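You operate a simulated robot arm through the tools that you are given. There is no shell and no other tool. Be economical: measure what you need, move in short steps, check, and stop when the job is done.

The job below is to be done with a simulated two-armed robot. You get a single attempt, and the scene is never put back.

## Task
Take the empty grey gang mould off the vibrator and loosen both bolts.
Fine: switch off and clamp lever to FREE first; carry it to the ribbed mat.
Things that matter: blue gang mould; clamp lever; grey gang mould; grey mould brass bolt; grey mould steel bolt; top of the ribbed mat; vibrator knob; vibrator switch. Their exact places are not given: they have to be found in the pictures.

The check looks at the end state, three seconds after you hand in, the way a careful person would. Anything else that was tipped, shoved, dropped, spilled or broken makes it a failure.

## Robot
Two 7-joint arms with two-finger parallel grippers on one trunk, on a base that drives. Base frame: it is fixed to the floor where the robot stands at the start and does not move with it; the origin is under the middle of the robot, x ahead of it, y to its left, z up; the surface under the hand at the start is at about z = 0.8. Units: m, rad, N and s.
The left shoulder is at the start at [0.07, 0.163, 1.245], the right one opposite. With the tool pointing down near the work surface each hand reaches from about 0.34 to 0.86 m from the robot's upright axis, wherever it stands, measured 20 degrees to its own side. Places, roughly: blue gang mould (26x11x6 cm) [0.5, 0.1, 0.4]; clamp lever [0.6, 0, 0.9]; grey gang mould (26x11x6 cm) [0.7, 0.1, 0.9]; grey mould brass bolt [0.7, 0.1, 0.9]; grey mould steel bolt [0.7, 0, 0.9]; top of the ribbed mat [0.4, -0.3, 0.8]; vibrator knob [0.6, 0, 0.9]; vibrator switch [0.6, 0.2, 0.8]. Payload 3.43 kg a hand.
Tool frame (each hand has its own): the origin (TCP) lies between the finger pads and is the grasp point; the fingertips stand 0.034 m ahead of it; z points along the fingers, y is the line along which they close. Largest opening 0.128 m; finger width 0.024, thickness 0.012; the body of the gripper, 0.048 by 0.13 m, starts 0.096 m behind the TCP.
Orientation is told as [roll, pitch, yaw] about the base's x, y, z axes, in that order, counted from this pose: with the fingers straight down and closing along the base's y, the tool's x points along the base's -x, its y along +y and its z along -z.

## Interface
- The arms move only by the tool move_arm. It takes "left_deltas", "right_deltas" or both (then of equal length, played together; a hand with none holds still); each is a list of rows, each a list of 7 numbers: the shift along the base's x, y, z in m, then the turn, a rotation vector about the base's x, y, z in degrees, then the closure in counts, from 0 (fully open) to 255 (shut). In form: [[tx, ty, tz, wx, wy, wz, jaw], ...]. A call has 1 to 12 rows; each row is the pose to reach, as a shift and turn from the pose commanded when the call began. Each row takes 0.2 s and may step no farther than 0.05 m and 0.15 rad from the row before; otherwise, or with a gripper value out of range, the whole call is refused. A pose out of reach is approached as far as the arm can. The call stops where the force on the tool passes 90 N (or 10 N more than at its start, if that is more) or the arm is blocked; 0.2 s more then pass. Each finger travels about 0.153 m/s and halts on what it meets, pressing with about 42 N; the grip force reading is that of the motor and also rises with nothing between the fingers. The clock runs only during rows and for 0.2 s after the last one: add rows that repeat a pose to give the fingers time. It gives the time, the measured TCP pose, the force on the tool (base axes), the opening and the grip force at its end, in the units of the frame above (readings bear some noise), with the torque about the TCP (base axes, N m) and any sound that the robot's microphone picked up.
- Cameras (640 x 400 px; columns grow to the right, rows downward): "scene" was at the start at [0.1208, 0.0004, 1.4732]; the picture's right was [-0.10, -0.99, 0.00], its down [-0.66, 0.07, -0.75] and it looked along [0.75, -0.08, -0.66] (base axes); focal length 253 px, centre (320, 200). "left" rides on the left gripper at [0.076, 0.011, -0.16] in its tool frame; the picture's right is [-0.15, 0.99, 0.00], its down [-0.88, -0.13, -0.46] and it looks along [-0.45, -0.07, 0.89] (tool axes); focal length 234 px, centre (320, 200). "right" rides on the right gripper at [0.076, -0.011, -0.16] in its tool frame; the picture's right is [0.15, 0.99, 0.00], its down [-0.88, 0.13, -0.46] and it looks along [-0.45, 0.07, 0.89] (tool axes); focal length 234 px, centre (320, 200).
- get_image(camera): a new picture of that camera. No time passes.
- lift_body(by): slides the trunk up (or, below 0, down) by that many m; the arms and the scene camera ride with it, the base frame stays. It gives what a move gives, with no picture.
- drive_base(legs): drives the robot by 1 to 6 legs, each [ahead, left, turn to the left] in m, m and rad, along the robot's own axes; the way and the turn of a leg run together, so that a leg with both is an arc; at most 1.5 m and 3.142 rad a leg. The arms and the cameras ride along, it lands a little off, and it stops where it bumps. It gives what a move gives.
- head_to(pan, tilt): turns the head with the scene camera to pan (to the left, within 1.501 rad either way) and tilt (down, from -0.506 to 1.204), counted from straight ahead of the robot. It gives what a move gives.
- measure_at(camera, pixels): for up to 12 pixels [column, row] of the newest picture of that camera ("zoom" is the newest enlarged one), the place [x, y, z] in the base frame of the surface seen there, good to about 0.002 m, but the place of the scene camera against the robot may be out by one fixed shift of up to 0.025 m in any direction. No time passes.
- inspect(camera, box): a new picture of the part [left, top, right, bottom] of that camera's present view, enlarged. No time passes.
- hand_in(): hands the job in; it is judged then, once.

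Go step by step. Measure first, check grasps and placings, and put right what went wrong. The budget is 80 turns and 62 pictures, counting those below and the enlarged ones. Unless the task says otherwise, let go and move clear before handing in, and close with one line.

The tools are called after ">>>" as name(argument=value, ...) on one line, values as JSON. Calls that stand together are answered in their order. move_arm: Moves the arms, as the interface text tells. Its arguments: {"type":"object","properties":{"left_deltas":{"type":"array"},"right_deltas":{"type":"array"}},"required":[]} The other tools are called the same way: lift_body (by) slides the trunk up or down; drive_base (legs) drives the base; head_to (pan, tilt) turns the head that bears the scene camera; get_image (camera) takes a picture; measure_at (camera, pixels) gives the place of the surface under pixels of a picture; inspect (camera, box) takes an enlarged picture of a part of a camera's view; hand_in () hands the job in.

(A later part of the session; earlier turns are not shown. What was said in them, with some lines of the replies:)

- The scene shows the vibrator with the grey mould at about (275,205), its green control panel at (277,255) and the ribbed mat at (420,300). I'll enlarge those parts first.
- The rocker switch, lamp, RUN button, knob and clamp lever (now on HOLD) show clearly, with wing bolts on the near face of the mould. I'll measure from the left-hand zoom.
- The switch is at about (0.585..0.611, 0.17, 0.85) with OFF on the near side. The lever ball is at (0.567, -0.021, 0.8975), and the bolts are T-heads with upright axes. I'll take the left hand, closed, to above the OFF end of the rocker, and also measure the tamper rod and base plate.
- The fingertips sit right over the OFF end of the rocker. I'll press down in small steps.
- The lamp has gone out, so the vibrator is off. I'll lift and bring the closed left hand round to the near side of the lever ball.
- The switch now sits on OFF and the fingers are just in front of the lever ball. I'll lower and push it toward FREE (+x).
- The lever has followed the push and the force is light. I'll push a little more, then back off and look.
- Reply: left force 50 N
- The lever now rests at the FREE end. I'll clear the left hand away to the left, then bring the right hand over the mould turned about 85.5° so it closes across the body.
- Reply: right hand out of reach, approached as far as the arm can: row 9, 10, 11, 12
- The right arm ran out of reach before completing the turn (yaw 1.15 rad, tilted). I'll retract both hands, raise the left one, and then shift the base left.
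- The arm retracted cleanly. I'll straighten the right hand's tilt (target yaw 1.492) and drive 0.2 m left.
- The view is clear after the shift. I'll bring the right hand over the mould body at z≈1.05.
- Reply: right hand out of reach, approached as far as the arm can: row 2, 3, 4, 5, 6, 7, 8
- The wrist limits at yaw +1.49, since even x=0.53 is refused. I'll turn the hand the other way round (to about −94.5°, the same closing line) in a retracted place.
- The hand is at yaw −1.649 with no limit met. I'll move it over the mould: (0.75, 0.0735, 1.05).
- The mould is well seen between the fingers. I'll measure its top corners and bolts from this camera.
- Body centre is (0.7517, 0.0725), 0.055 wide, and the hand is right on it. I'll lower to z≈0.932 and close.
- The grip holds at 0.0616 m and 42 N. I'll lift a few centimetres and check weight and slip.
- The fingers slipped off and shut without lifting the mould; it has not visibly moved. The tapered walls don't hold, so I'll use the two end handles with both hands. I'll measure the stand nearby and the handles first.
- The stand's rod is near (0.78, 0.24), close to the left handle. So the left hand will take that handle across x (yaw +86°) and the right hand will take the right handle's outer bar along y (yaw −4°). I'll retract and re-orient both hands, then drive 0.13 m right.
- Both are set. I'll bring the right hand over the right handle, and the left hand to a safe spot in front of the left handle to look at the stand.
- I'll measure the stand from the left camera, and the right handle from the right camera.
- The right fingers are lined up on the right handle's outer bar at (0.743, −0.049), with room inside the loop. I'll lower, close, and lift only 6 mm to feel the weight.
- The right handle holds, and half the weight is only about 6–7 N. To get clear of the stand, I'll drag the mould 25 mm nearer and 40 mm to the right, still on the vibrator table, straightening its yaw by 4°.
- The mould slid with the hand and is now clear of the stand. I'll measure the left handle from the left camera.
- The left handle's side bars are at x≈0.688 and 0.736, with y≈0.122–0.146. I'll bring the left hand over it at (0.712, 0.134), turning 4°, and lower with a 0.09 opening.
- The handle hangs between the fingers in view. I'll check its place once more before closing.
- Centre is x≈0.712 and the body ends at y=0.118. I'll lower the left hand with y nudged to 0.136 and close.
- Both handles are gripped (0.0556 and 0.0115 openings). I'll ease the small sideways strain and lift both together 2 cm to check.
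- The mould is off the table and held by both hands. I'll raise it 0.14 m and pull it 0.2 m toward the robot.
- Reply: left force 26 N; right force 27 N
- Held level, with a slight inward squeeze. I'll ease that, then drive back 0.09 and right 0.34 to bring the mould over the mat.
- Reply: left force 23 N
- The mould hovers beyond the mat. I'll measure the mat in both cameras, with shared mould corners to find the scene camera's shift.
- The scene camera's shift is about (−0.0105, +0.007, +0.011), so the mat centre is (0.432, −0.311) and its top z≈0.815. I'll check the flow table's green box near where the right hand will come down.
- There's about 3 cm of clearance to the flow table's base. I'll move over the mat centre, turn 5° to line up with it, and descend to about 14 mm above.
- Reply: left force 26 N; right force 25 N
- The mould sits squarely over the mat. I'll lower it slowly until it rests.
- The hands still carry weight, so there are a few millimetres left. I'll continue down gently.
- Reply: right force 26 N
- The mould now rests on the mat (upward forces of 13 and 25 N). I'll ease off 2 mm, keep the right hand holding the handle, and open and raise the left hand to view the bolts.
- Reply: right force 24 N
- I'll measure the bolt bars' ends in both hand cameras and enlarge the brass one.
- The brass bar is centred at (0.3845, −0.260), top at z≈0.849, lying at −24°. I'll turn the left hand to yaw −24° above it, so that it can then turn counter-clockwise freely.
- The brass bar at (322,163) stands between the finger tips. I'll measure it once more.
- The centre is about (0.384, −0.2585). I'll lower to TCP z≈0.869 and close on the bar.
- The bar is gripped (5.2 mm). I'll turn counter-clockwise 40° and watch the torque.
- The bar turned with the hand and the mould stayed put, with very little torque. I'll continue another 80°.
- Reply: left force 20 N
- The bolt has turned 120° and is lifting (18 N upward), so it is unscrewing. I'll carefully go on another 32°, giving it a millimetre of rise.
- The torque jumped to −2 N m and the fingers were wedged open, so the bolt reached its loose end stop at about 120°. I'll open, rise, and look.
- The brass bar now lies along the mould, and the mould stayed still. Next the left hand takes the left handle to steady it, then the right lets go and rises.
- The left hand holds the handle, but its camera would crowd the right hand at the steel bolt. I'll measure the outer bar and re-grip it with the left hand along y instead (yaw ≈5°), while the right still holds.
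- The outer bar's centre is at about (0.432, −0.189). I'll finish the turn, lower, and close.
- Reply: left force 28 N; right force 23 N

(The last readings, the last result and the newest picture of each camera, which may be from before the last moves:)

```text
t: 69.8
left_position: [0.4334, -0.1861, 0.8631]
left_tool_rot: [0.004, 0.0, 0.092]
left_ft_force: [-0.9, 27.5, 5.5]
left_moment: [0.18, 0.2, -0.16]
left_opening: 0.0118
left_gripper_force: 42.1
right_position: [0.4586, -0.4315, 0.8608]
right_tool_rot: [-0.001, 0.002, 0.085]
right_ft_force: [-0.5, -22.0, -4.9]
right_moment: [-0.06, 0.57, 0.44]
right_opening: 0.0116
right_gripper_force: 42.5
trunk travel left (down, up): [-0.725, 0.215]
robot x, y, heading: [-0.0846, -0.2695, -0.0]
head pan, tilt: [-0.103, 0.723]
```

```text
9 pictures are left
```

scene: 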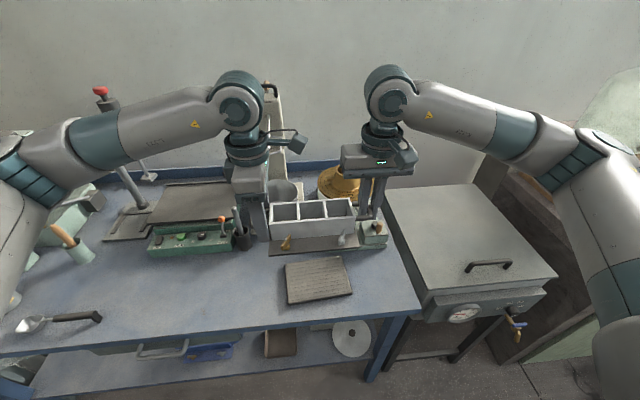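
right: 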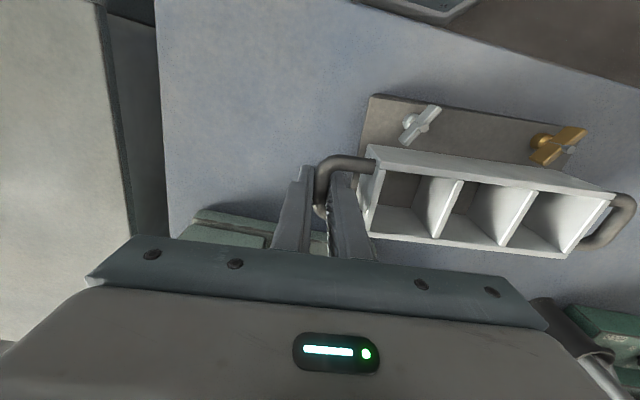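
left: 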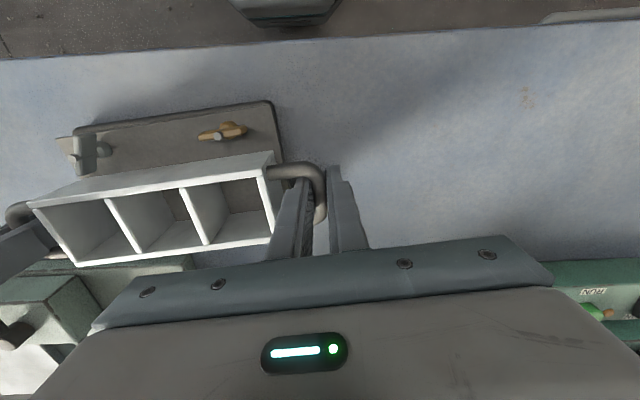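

The left hand has the outer bar. I'll ease the strain, release the right hand, raise it, and bring it over the steel bolt at (0.395, −0.372) with yaw −25°.

>>> move_arm(left_deltas=[[0, 0.002, 0, 0, 0, 0, 255], [0, 0.002, 0, 0, 0, 0, 255], [0, 0.002, 0, 0, 0, 0, 255], [0, 0.002, 0, 0, 0, 0, 255], [0, 0.002, 0, 0, 0, 0, 255], [0, 0.002, 0, 0, 0, 0, 255], [0, 0.002, 0, 0, 0, 0, 255], [0, 0.002, 0, 0, 0, 0, 255], [0, 0.002, 0, 0, 0, 0, 255], [0, 0.002, 0, 0, 0, 0, 255]], right_deltas=[[0, 0, 0, 0, 0, 0, 255], [0, 0, 0, 0, 0, 0, 200], [0, 0, 0, 0, 0, 0, 200], [0, 0, 0.03, 0, 0, 0, 200], [0, 0, 0.065, 0, 0, 0, 200], [0, 0, 0.1, 0, 0, -7, 195], [-0.02, 0.02, 0.1, 0, 0, -14, 195], [-0.04, 0.04, 0.1, 0, 0, -21, 195], [-0.063, 0.0595, 0.085, 0, 0, -28, 195], [-0.063, 0.0595, 0.06, 0, 0, -30.4, 195]])

>>> get_image(camera="right")

```text
t: 72.0
left_position: [0.4316, -0.1879, 0.8633]
left_tool_rot: [0.003, 0.002, 0.089]
left_ft_force: [-1.1, -4.0, 0.0]
left_moment: [0.06, 0.63, 0.09]
left_opening: 0.0117
left_gripper_force: 41.6
right_position: [0.3966, -0.3712, 0.9204]
right_tool_rot: [0.003, 0.001, -0.446]
right_ft_force: [-0.1, 0.0, 0.5]
right_moment: [-0.04, -0.01, -0.01]
right_opening: 0.0301
right_gripper_force: 0.0
trunk travel left (down, up): [-0.725, 0.215]
robot x, y, heading: [-0.0855, -0.2715, -0.001]
head pan, tilt: [-0.103, 0.723]
```

```text
8 pictures are left
```

right: 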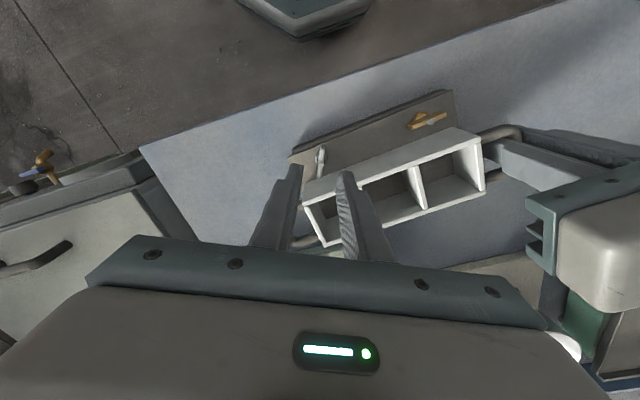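

The steel bar is at (320,160), right between the fingertips. I'll measure it before lowering.

>>> measure_at(camera="right", pixels=[[321, 150], [320, 158], [319, 166], [318, 174], [322, 163]])

```text
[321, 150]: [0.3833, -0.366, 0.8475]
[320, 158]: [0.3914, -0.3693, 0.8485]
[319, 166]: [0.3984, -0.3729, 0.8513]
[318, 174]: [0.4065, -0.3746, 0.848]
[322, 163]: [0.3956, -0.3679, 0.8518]
```

The centre is about (0.395, −0.3705), so the hand is aligned. I'll lower to z≈0.869 and close on the bar.

>>> move_arm(right_deltas=[[-0.001, 0.0008, -0.025, 0, 0, 0, 195], [-0.001, 0.0008, -0.042, 0, 0, 0, 195], [-0.001, 0.0008, -0.051, 0, 0, 0, 195], [-0.001, 0.0008, -0.051, 0, 0, 0, 255], [-0.001, 0.0008, -0.051, 0, 0, 0, 255]])

>>> move_arm(right_deltas=[[0, 0, 0, 0, 0, 8, 255], [0, 0, 0, 0, 0, 16, 255], [0, 0, 0, 0, 0, 24, 255], [0, 0, 0, 0, 0, 32, 255], [0, 0, 0, 0, 0, 40, 255]])

>>> inspect(camera="right", box=[220, 90, 420, 260])

```text
t: 73.2
left_position: [0.432, -0.188, 0.8632]
left_tool_rot: [-0.001, 0.002, 0.09]
left_ft_force: [-1.2, -5.1, 0.3]
left_moment: [-0.06, 0.36, 0.03]
left_opening: 0.0115
left_gripper_force: 42.6
right_position: [0.3948, -0.3701, 0.87]
right_tool_rot: [0.005, 0.002, -0.442]
right_ft_force: [3.3, 5.9, 0.4]
right_moment: [0.27, 0.12, 0.15]
right_opening: 0.0053
right_gripper_force: 39.5
trunk travel left (down, up): [-0.725, 0.215]
robot x, y, heading: [-0.0917, -0.2662, -0.001]
head pan, tilt: [-0.103, 0.723]
```

```text
t: 74.4
left_position: [0.4331, -0.1875, 0.8628]
left_tool_rot: [0.001, 0.0, 0.09]
left_ft_force: [-3.2, -2.0, -0.4]
left_moment: [0.09, -0.47, -0.43]
left_opening: 0.0116
left_gripper_force: 41.5
right_position: [0.3941, -0.3721, 0.8713]
right_tool_rot: [-0.001, 0.004, 0.257]
right_ft_force: [2.6, 0.2, 0.4]
right_moment: [-0.43, 0.97, -0.04]
right_opening: 0.0053
right_gripper_force: 39.8
trunk travel left (down, up): [-0.725, 0.215]
robot x, y, heading: [-0.0925, -0.2673, 0.001]
head pan, tilt: [-0.103, 0.723]
```

```text
2.35 times, centred on (320, 175) of right
```

zoom: 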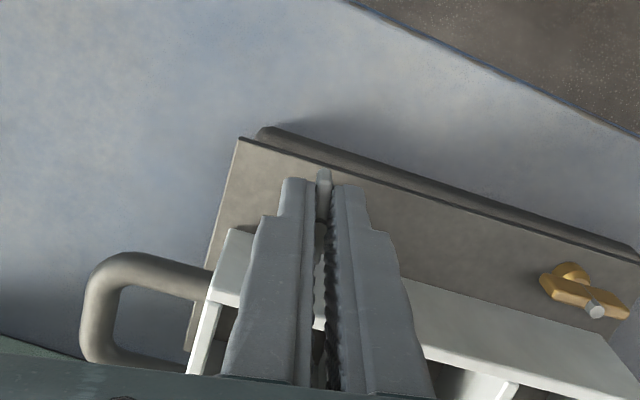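

The steel bolt turned 40° CCW with the hand. I'll go on by 64° to yaw ≈79°, watching for the reach limit.

>>> move_arm(right_deltas=[[0, 0, 0, 0, 0, 8, 255], [0, 0, 0, 0, 0, 16, 255], [0, 0, 0, 0, 0, 24, 255], [0, 0, 0, 0, 0, 32, 255], [0, 0, 0.0005, 0, 0, 40, 255], [0, 0, 0.0005, 0, 0, 48, 255], [0, 0, 0.0005, 0, 0, 56, 255], [0, 0, 0.0005, 0, 0, 64, 255]])

```text
t: 76.2
left_position: [0.4325, -0.1851, 0.8626]
left_tool_rot: [0.002, 0.001, 0.09]
left_ft_force: [-0.5, 23.0, 4.1]
left_moment: [0.05, 0.67, -0.93]
left_opening: 0.0114
left_gripper_force: 41.8
right_position: [0.3951, -0.3716, 0.8713]
right_tool_rot: [0.003, 0.005, 1.372]
right_ft_force: [0.8, -22.5, -3.0]
right_moment: [-1.47, -0.03, 0.0]
right_opening: 0.0052
right_gripper_force: 39.6
trunk travel left (down, up): [-0.725, 0.215]
robot x, y, heading: [-0.0848, -0.2678, -0.003]
head pan, tilt: [-0.103, 0.723]
```

At 104° there is no reach limit and no stop yet. I'll go 16° further.

>>> move_arm(right_deltas=[[0, 0.001, 0.0005, 0, 0, 6, 255], [0, 0.001, 0.0005, 0, 0, 12, 255], [0, 0.001, 0.0005, 0, 0, 18, 255]])

```text
t: 77.0
left_position: [0.4312, -0.1903, 0.8629]
left_tool_rot: [-0.005, 0.003, 0.088]
left_ft_force: [-1.6, -7.1, -0.5]
left_moment: [-0.25, 0.25, -0.15]
left_opening: 0.0115
left_gripper_force: 42.3
right_position: [0.3684, -0.377, 0.8659]
right_tool_rot: [0.004, 0.004, 1.684]
right_ft_force: [-0.4, 0.1, -0.5]
right_moment: [-0.06, -0.01, 0.01]
right_opening: 0.0003
right_gripper_force: 32.6
right hand out of reach, approached as far as the arm can: row 2, 3
trunk travel left (down, up): [-0.725, 0.215]
robot x, y, heading: [-0.0915, -0.2694, -0.003]
head pan, tilt: [-0.103, 0.723]
```

The arm's limit drew the hand off the bar; the fingers are empty now and no force is felt. I'll raise the hand and look at the bolt.

>>> move_arm(right_deltas=[[0, 0, 0.03, 0, 0, 0, 255], [-0.01, -0.01, 0.07, 0, 0, -6, 195], [-0.01, -0.02, 0.1, 0, 0, -14, 195], [-0.01, -0.02, 0.1, 0, 0, -22, 195], [-0.01, -0.02, 0.1, 0, 0, -30, 195], [-0.01, -0.02, 0.1, 0, 0, -38, 195], [-0.01, -0.02, 0.1, 0, 0, -46, 195], [-0.01, -0.02, 0.1, 0, 0, -54, 195], [-0.01, -0.02, 0.1, 0, 0, -62, 195], [-0.01, -0.02, 0.1, 0, 0, -70, 195], [-0.01, -0.02, 0.1, 0, 0, -78, 195], [-0.01, -0.02, 0.1, 0, 0, -86, 195]])

>>> inspect(camera="left", box=[0, 60, 320, 280])

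```text
t: 79.6
left_position: [0.4318, -0.1873, 0.8635]
left_tool_rot: [-0.001, 0.001, 0.089]
left_ft_force: [-1.1, 4.6, -1.0]
left_moment: [0.08, 0.08, -0.18]
left_opening: 0.0118
left_gripper_force: 42.0
right_position: [0.3592, -0.3948, 0.9651]
right_tool_rot: [0.0, 0.003, 0.181]
right_ft_force: [-0.1, -0.2, 0.2]
right_moment: [0.0, -0.01, 0.02]
right_opening: 0.0301
right_gripper_force: 0.1
right hand out of reach, approached as far as the arm can: row 1, 2
trunk travel left (down, up): [-0.725, 0.215]
robot x, y, heading: [-0.0897, -0.2677, -0.004]
head pan, tilt: [-0.103, 0.723]
```

```text
1.82 times, centred on (160, 170) of left
```

zoom: 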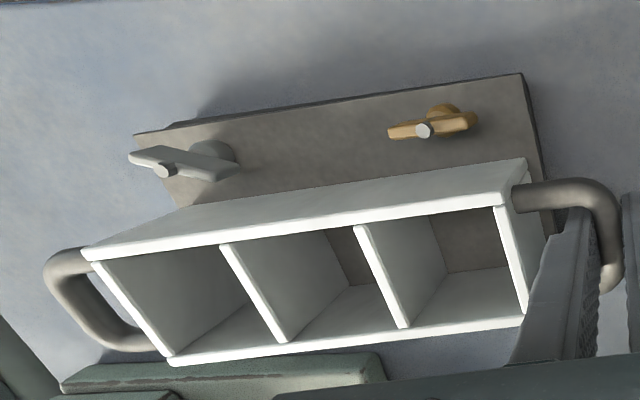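

The steel bar now lies roughly along the mould. I'll measure both bars' angles.

>>> measure_at(camera="zoom", pixels=[[135, 155], [235, 175], [165, 170], [215, 150], [393, 132], [472, 122], [424, 130]])

>>> get_image(camera="right")

```text
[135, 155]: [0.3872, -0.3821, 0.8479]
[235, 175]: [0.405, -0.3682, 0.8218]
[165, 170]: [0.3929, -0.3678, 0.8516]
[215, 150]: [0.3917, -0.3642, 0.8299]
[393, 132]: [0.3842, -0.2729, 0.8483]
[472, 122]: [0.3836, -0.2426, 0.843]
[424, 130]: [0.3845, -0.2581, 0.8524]
```

```text
5 pictures are left
```

right: 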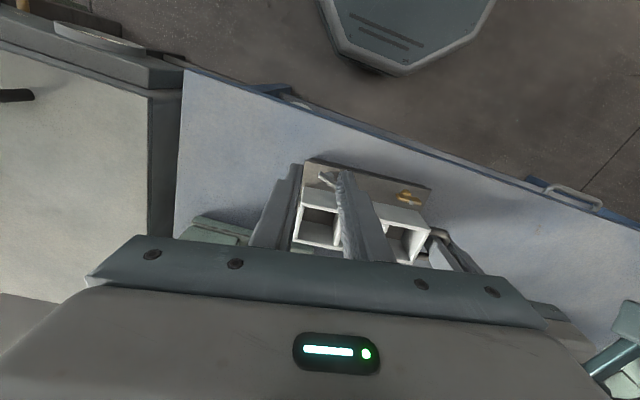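

The steel bar sits at about 60°, short of the brass bolt's end (≈95°). I'll bring the right hand round the other way to yaw ≈ −120° and grip it again to finish.

>>> move_arm(right_deltas=[[0, 0, 0, 0, 0, -8, 195], [0, 0, 0, 0, 0, -16, 195], [0, 0, 0, 0, 0, -24, 195], [0, 0, 0, 0, 0, -32, 195], [0, 0, 0, 0, 0, -40, 195], [0, 0, 0, 0, 0, -48, 195], [0, 0, 0, 0, 0, -56, 195], [0, 0, 0, 0, 0, -64, 195], [0.01, 0.006, 0, 0, 0, -72, 195], [0.02, 0.012, 0, 0, 0, -80, 195], [0.03, 0.018, 0, 0, 0, -88, 195], [0.0353, 0.0245, 0, 0, 0, -96, 195]])

>>> move_arm(right_deltas=[[0, 0, 0, 0, 0, -8, 195], [0, 0, 0, 0, 0, -16, 195], [0, 0, -0.015, 0, 0, -24, 195], [0, 0, -0.03, 0, 0, -32, 195], [0, 0, -0.04, 0, 0, -34, 195]])

>>> inspect(camera="right", box=[220, 90, 420, 260])

```text
t: 82.2
left_position: [0.4325, -0.1874, 0.8634]
left_tool_rot: [0.0, 0.001, 0.089]
left_ft_force: [0.7, 1.9, -0.1]
left_moment: [-0.01, -0.03, -0.14]
left_opening: 0.0113
left_gripper_force: 41.9
right_position: [0.3945, -0.3699, 0.9654]
right_tool_rot: [0.003, 0.001, -1.495]
right_ft_force: [0.3, 0.3, 0.5]
right_moment: [0.01, -0.01, 0.02]
right_opening: 0.0301
right_gripper_force: 0.0
trunk travel left (down, up): [-0.725, 0.215]
robot x, y, heading: [-0.0894, -0.2699, -0.002]
head pan, tilt: [-0.103, 0.723]
```

```text
t: 83.4
left_position: [0.4315, -0.1887, 0.864]
left_tool_rot: [0.002, 0.003, 0.092]
left_ft_force: [-0.6, 0.8, 0.4]
left_moment: [0.06, 0.0, -0.16]
left_opening: 0.0119
left_gripper_force: 42.2
right_position: [0.3933, -0.3709, 0.9272]
right_tool_rot: [0.002, 0.002, -2.089]
right_ft_force: [-0.4, 0.2, 0.2]
right_moment: [-0.03, 0.01, -0.02]
right_opening: 0.0301
right_gripper_force: 0.1
trunk travel left (down, up): [-0.725, 0.215]
robot x, y, heading: [-0.0864, -0.2651, -0.001]
head pan, tilt: [-0.103, 0.723]
```

```text
2.35 times, centred on (320, 175) of right
```

zoom: 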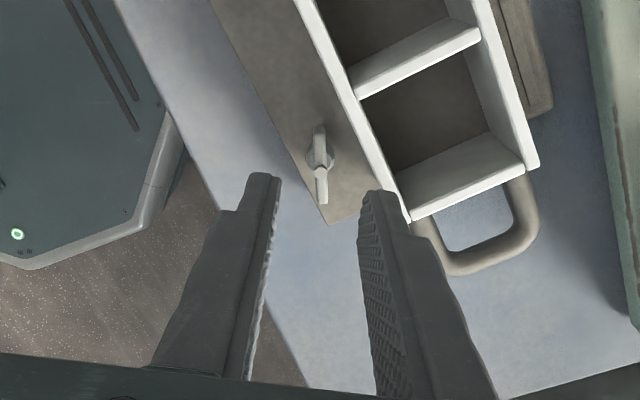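

The bar lines up with the fingers, but the right finger would come near the wall, so I'll narrow the opening. First a measure of the bar.

>>> measure_at(camera="zoom", pixels=[[318, 130], [320, 165], [321, 198], [320, 150], [348, 130], [385, 195]])

```text
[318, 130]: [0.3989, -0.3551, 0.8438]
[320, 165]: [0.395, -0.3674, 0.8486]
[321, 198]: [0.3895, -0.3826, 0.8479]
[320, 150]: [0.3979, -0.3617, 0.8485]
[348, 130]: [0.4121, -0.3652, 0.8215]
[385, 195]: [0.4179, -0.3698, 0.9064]
```

The bar is at 71° with its centre at (0.3943, −0.369). I'll turn 10° to match, narrow the fingers, lower and close.

>>> move_arm(right_deltas=[[0.001, 0.002, 0, 0, 0, 6, 224], [0.001, 0.002, -0.02, 0, 0, 10.5, 224], [0.001, 0.002, -0.04, 0, 0, 10.5, 224], [0.001, 0.002, -0.05, 0, 0, 10.5, 224], [0.001, 0.002, -0.057, 0, 0, 10.5, 224], [0.001, 0.002, -0.057, 0, 0, 10.5, 255], [0.001, 0.002, -0.057, 0, 0, 10.5, 255]])

```text
t: 85.0
left_position: [0.432, -0.1888, 0.8639]
left_tool_rot: [0.0, 0.0, 0.089]
left_ft_force: [-0.7, 0.6, 0.5]
left_moment: [0.06, -0.23, -0.1]
left_opening: 0.0114
left_gripper_force: 42.3
right_position: [0.3951, -0.3659, 0.8692]
right_tool_rot: [0.004, 0.001, -1.901]
right_ft_force: [1.3, -1.4, 6.0]
right_moment: [-0.27, 0.07, 0.01]
right_opening: 0.0055
right_gripper_force: 39.4
trunk travel left (down, up): [-0.725, 0.215]
robot x, y, heading: [-0.0919, -0.2647, -0.002]
head pan, tilt: [-0.103, 0.723]
```

The bar is gripped squarely (5.5 mm, low strain). I'll turn CCW in small steps until the stop is felt.

>>> move_arm(right_deltas=[[0, 0, 0, 0, 0, 6, 255], [0, 0, 0, 0, 0, 12, 255], [0, 0, 0, 0, 0, 18, 255], [0, 0, 0, 0, 0, 23, 255]])

```text
t: 86.0
left_position: [0.431, -0.1877, 0.8635]
left_tool_rot: [-0.002, -0.001, 0.091]
left_ft_force: [0.3, -9.3, 1.2]
left_moment: [-0.06, 0.17, 0.28]
left_opening: 0.0116
left_gripper_force: 41.8
right_position: [0.3935, -0.3665, 0.8705]
right_tool_rot: [0.003, 0.005, -1.498]
right_ft_force: [-4.3, 14.0, 10.8]
right_moment: [0.11, 0.16, 0.01]
right_opening: 0.0052
right_gripper_force: 39.5
trunk travel left (down, up): [-0.725, 0.215]
robot x, y, heading: [-0.09, -0.2695, -0.0]
head pan, tilt: [-0.103, 0.723]
```

The bar has now turned ≈120° like the brass one. I'll try a further 6° to feel for the stop.

>>> move_arm(right_deltas=[[0, 0, 0, 0, 0, 3, 255], [0, 0, 0, 0, 0, 6, 255]])

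```text
t: 86.6
left_position: [0.4311, -0.1875, 0.8644]
left_tool_rot: [-0.002, 0.0, 0.088]
left_ft_force: [-1.7, -16.0, -0.7]
left_moment: [-0.06, -0.12, 0.65]
left_opening: 0.0116
left_gripper_force: 42.2
right_position: [0.3938, -0.3676, 0.8694]
right_tool_rot: [0.002, 0.003, -1.397]
right_ft_force: [-6.7, 21.2, 11.8]
right_moment: [0.88, 0.32, -0.82]
right_opening: 0.0053
right_gripper_force: 39.2
trunk travel left (down, up): [-0.725, 0.215]
robot x, y, heading: [-0.0902, -0.2703, -0.003]
head pan, tilt: [-0.103, 0.723]
```

The torque rises to −0.8 N m, so the stop is reached. I'll relax, open the right hand and raise it clear, then release and raise the left.

>>> move_arm(right_deltas=[[0, 0, 0, 0, 0, -3, 255], [0, 0, 0, 0, 0, -3, 220], [0, 0, 0, 0, 0, -3, 220], [0, 0, 0.03, 0, 0, -3, 220], [0, 0, 0.07, 0, 0, -3, 220], [0, 0, 0.11, 0, 0, -3, 200], [-0.02, -0.02, 0.15, 0, 0, -3, 200], [-0.04, -0.04, 0.19, 0, 0, -3, 200]])

>>> move_arm(left_deltas=[[0, 0, 0, 0, 0, 0, 200], [0, 0, 0, 0, 0, 0, 200], [0, 0, 0.02, 0, 0, 0, 200], [0, 0, 0.06, 0, 0, 0, 200], [0, 0, 0.1, 0, 0, 0, 200], [-0.02, 0.02, 0.14, 0, 0, 0, 200], [-0.04, 0.04, 0.18, 0, 0, 0, 200], [-0.06, 0.06, 0.21, 0, 0, 0, 200], [-0.06, 0.09, 0.23, 0, 0, 0, 200]])

>>> get_image(camera="scene")

>>> inspect(camera="scene", box=[240, 190, 400, 330])

```text
t: 88.4
left_position: [0.4315, -0.1876, 0.8636]
left_tool_rot: [-0.002, 0.001, 0.092]
left_ft_force: [-0.3, 3.9, 0.6]
left_moment: [-0.11, -0.11, 0.17]
left_opening: 0.0115
left_gripper_force: 42.1
right_position: [0.3502, -0.4063, 1.0622]
right_tool_rot: [0.002, -0.001, -1.449]
right_ft_force: [-0.5, -0.1, -0.4]
right_moment: [0.0, -0.03, -0.04]
right_opening: 0.0274
right_gripper_force: 0.0
trunk travel left (down, up): [-0.725, 0.215]
robot x, y, heading: [-0.0881, -0.2705, 0.0]
head pan, tilt: [-0.103, 0.723]
```

```text
t: 90.4
left_position: [0.3743, -0.0942, 1.0949]
left_tool_rot: [-0.002, 0.0, 0.089]
left_ft_force: [-0.7, 0.0, -0.5]
left_moment: [0.02, -0.01, -0.03]
left_opening: 0.0278
left_gripper_force: 0.1
right_position: [0.3514, -0.4052, 1.0609]
right_tool_rot: [0.004, 0.001, -1.449]
right_ft_force: [0.0, -0.5, 0.1]
right_moment: [0.0, -0.03, 0.0]
right_opening: 0.0277
right_gripper_force: 0.0
trunk travel left (down, up): [-0.725, 0.215]
robot x, y, heading: [-0.0911, -0.2672, -0.003]
head pan, tilt: [-0.103, 0.723]
```

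```text
3 pictures are left
```

scene: 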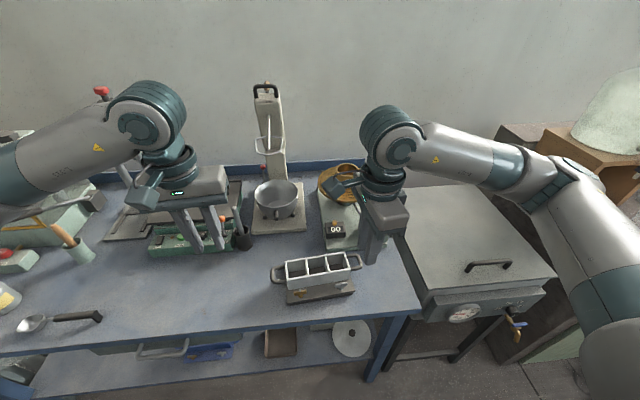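

```text
2.86 times, centred on (320, 260) of scene
```

zoom: 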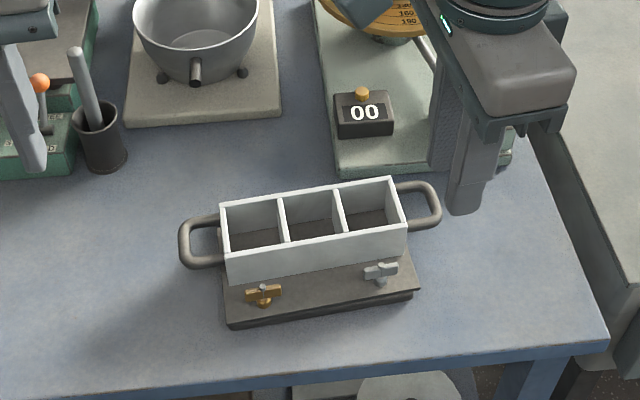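

The mould rests flat on the ribbed mat and both bars have been turned to their loose stops. The lever is still on FREE, the switch lamp went out when I pressed OFF, and both hands are clear, so I'm handing in.

>>> hand_in()

```text
The job is handed in.
```

The vibrator is switched off and the clamp lever is on FREE. The grey mould is on the ribbed mat, with both bolts turned about 120° counter-clockwise to their loose stops, and the job is handed in.
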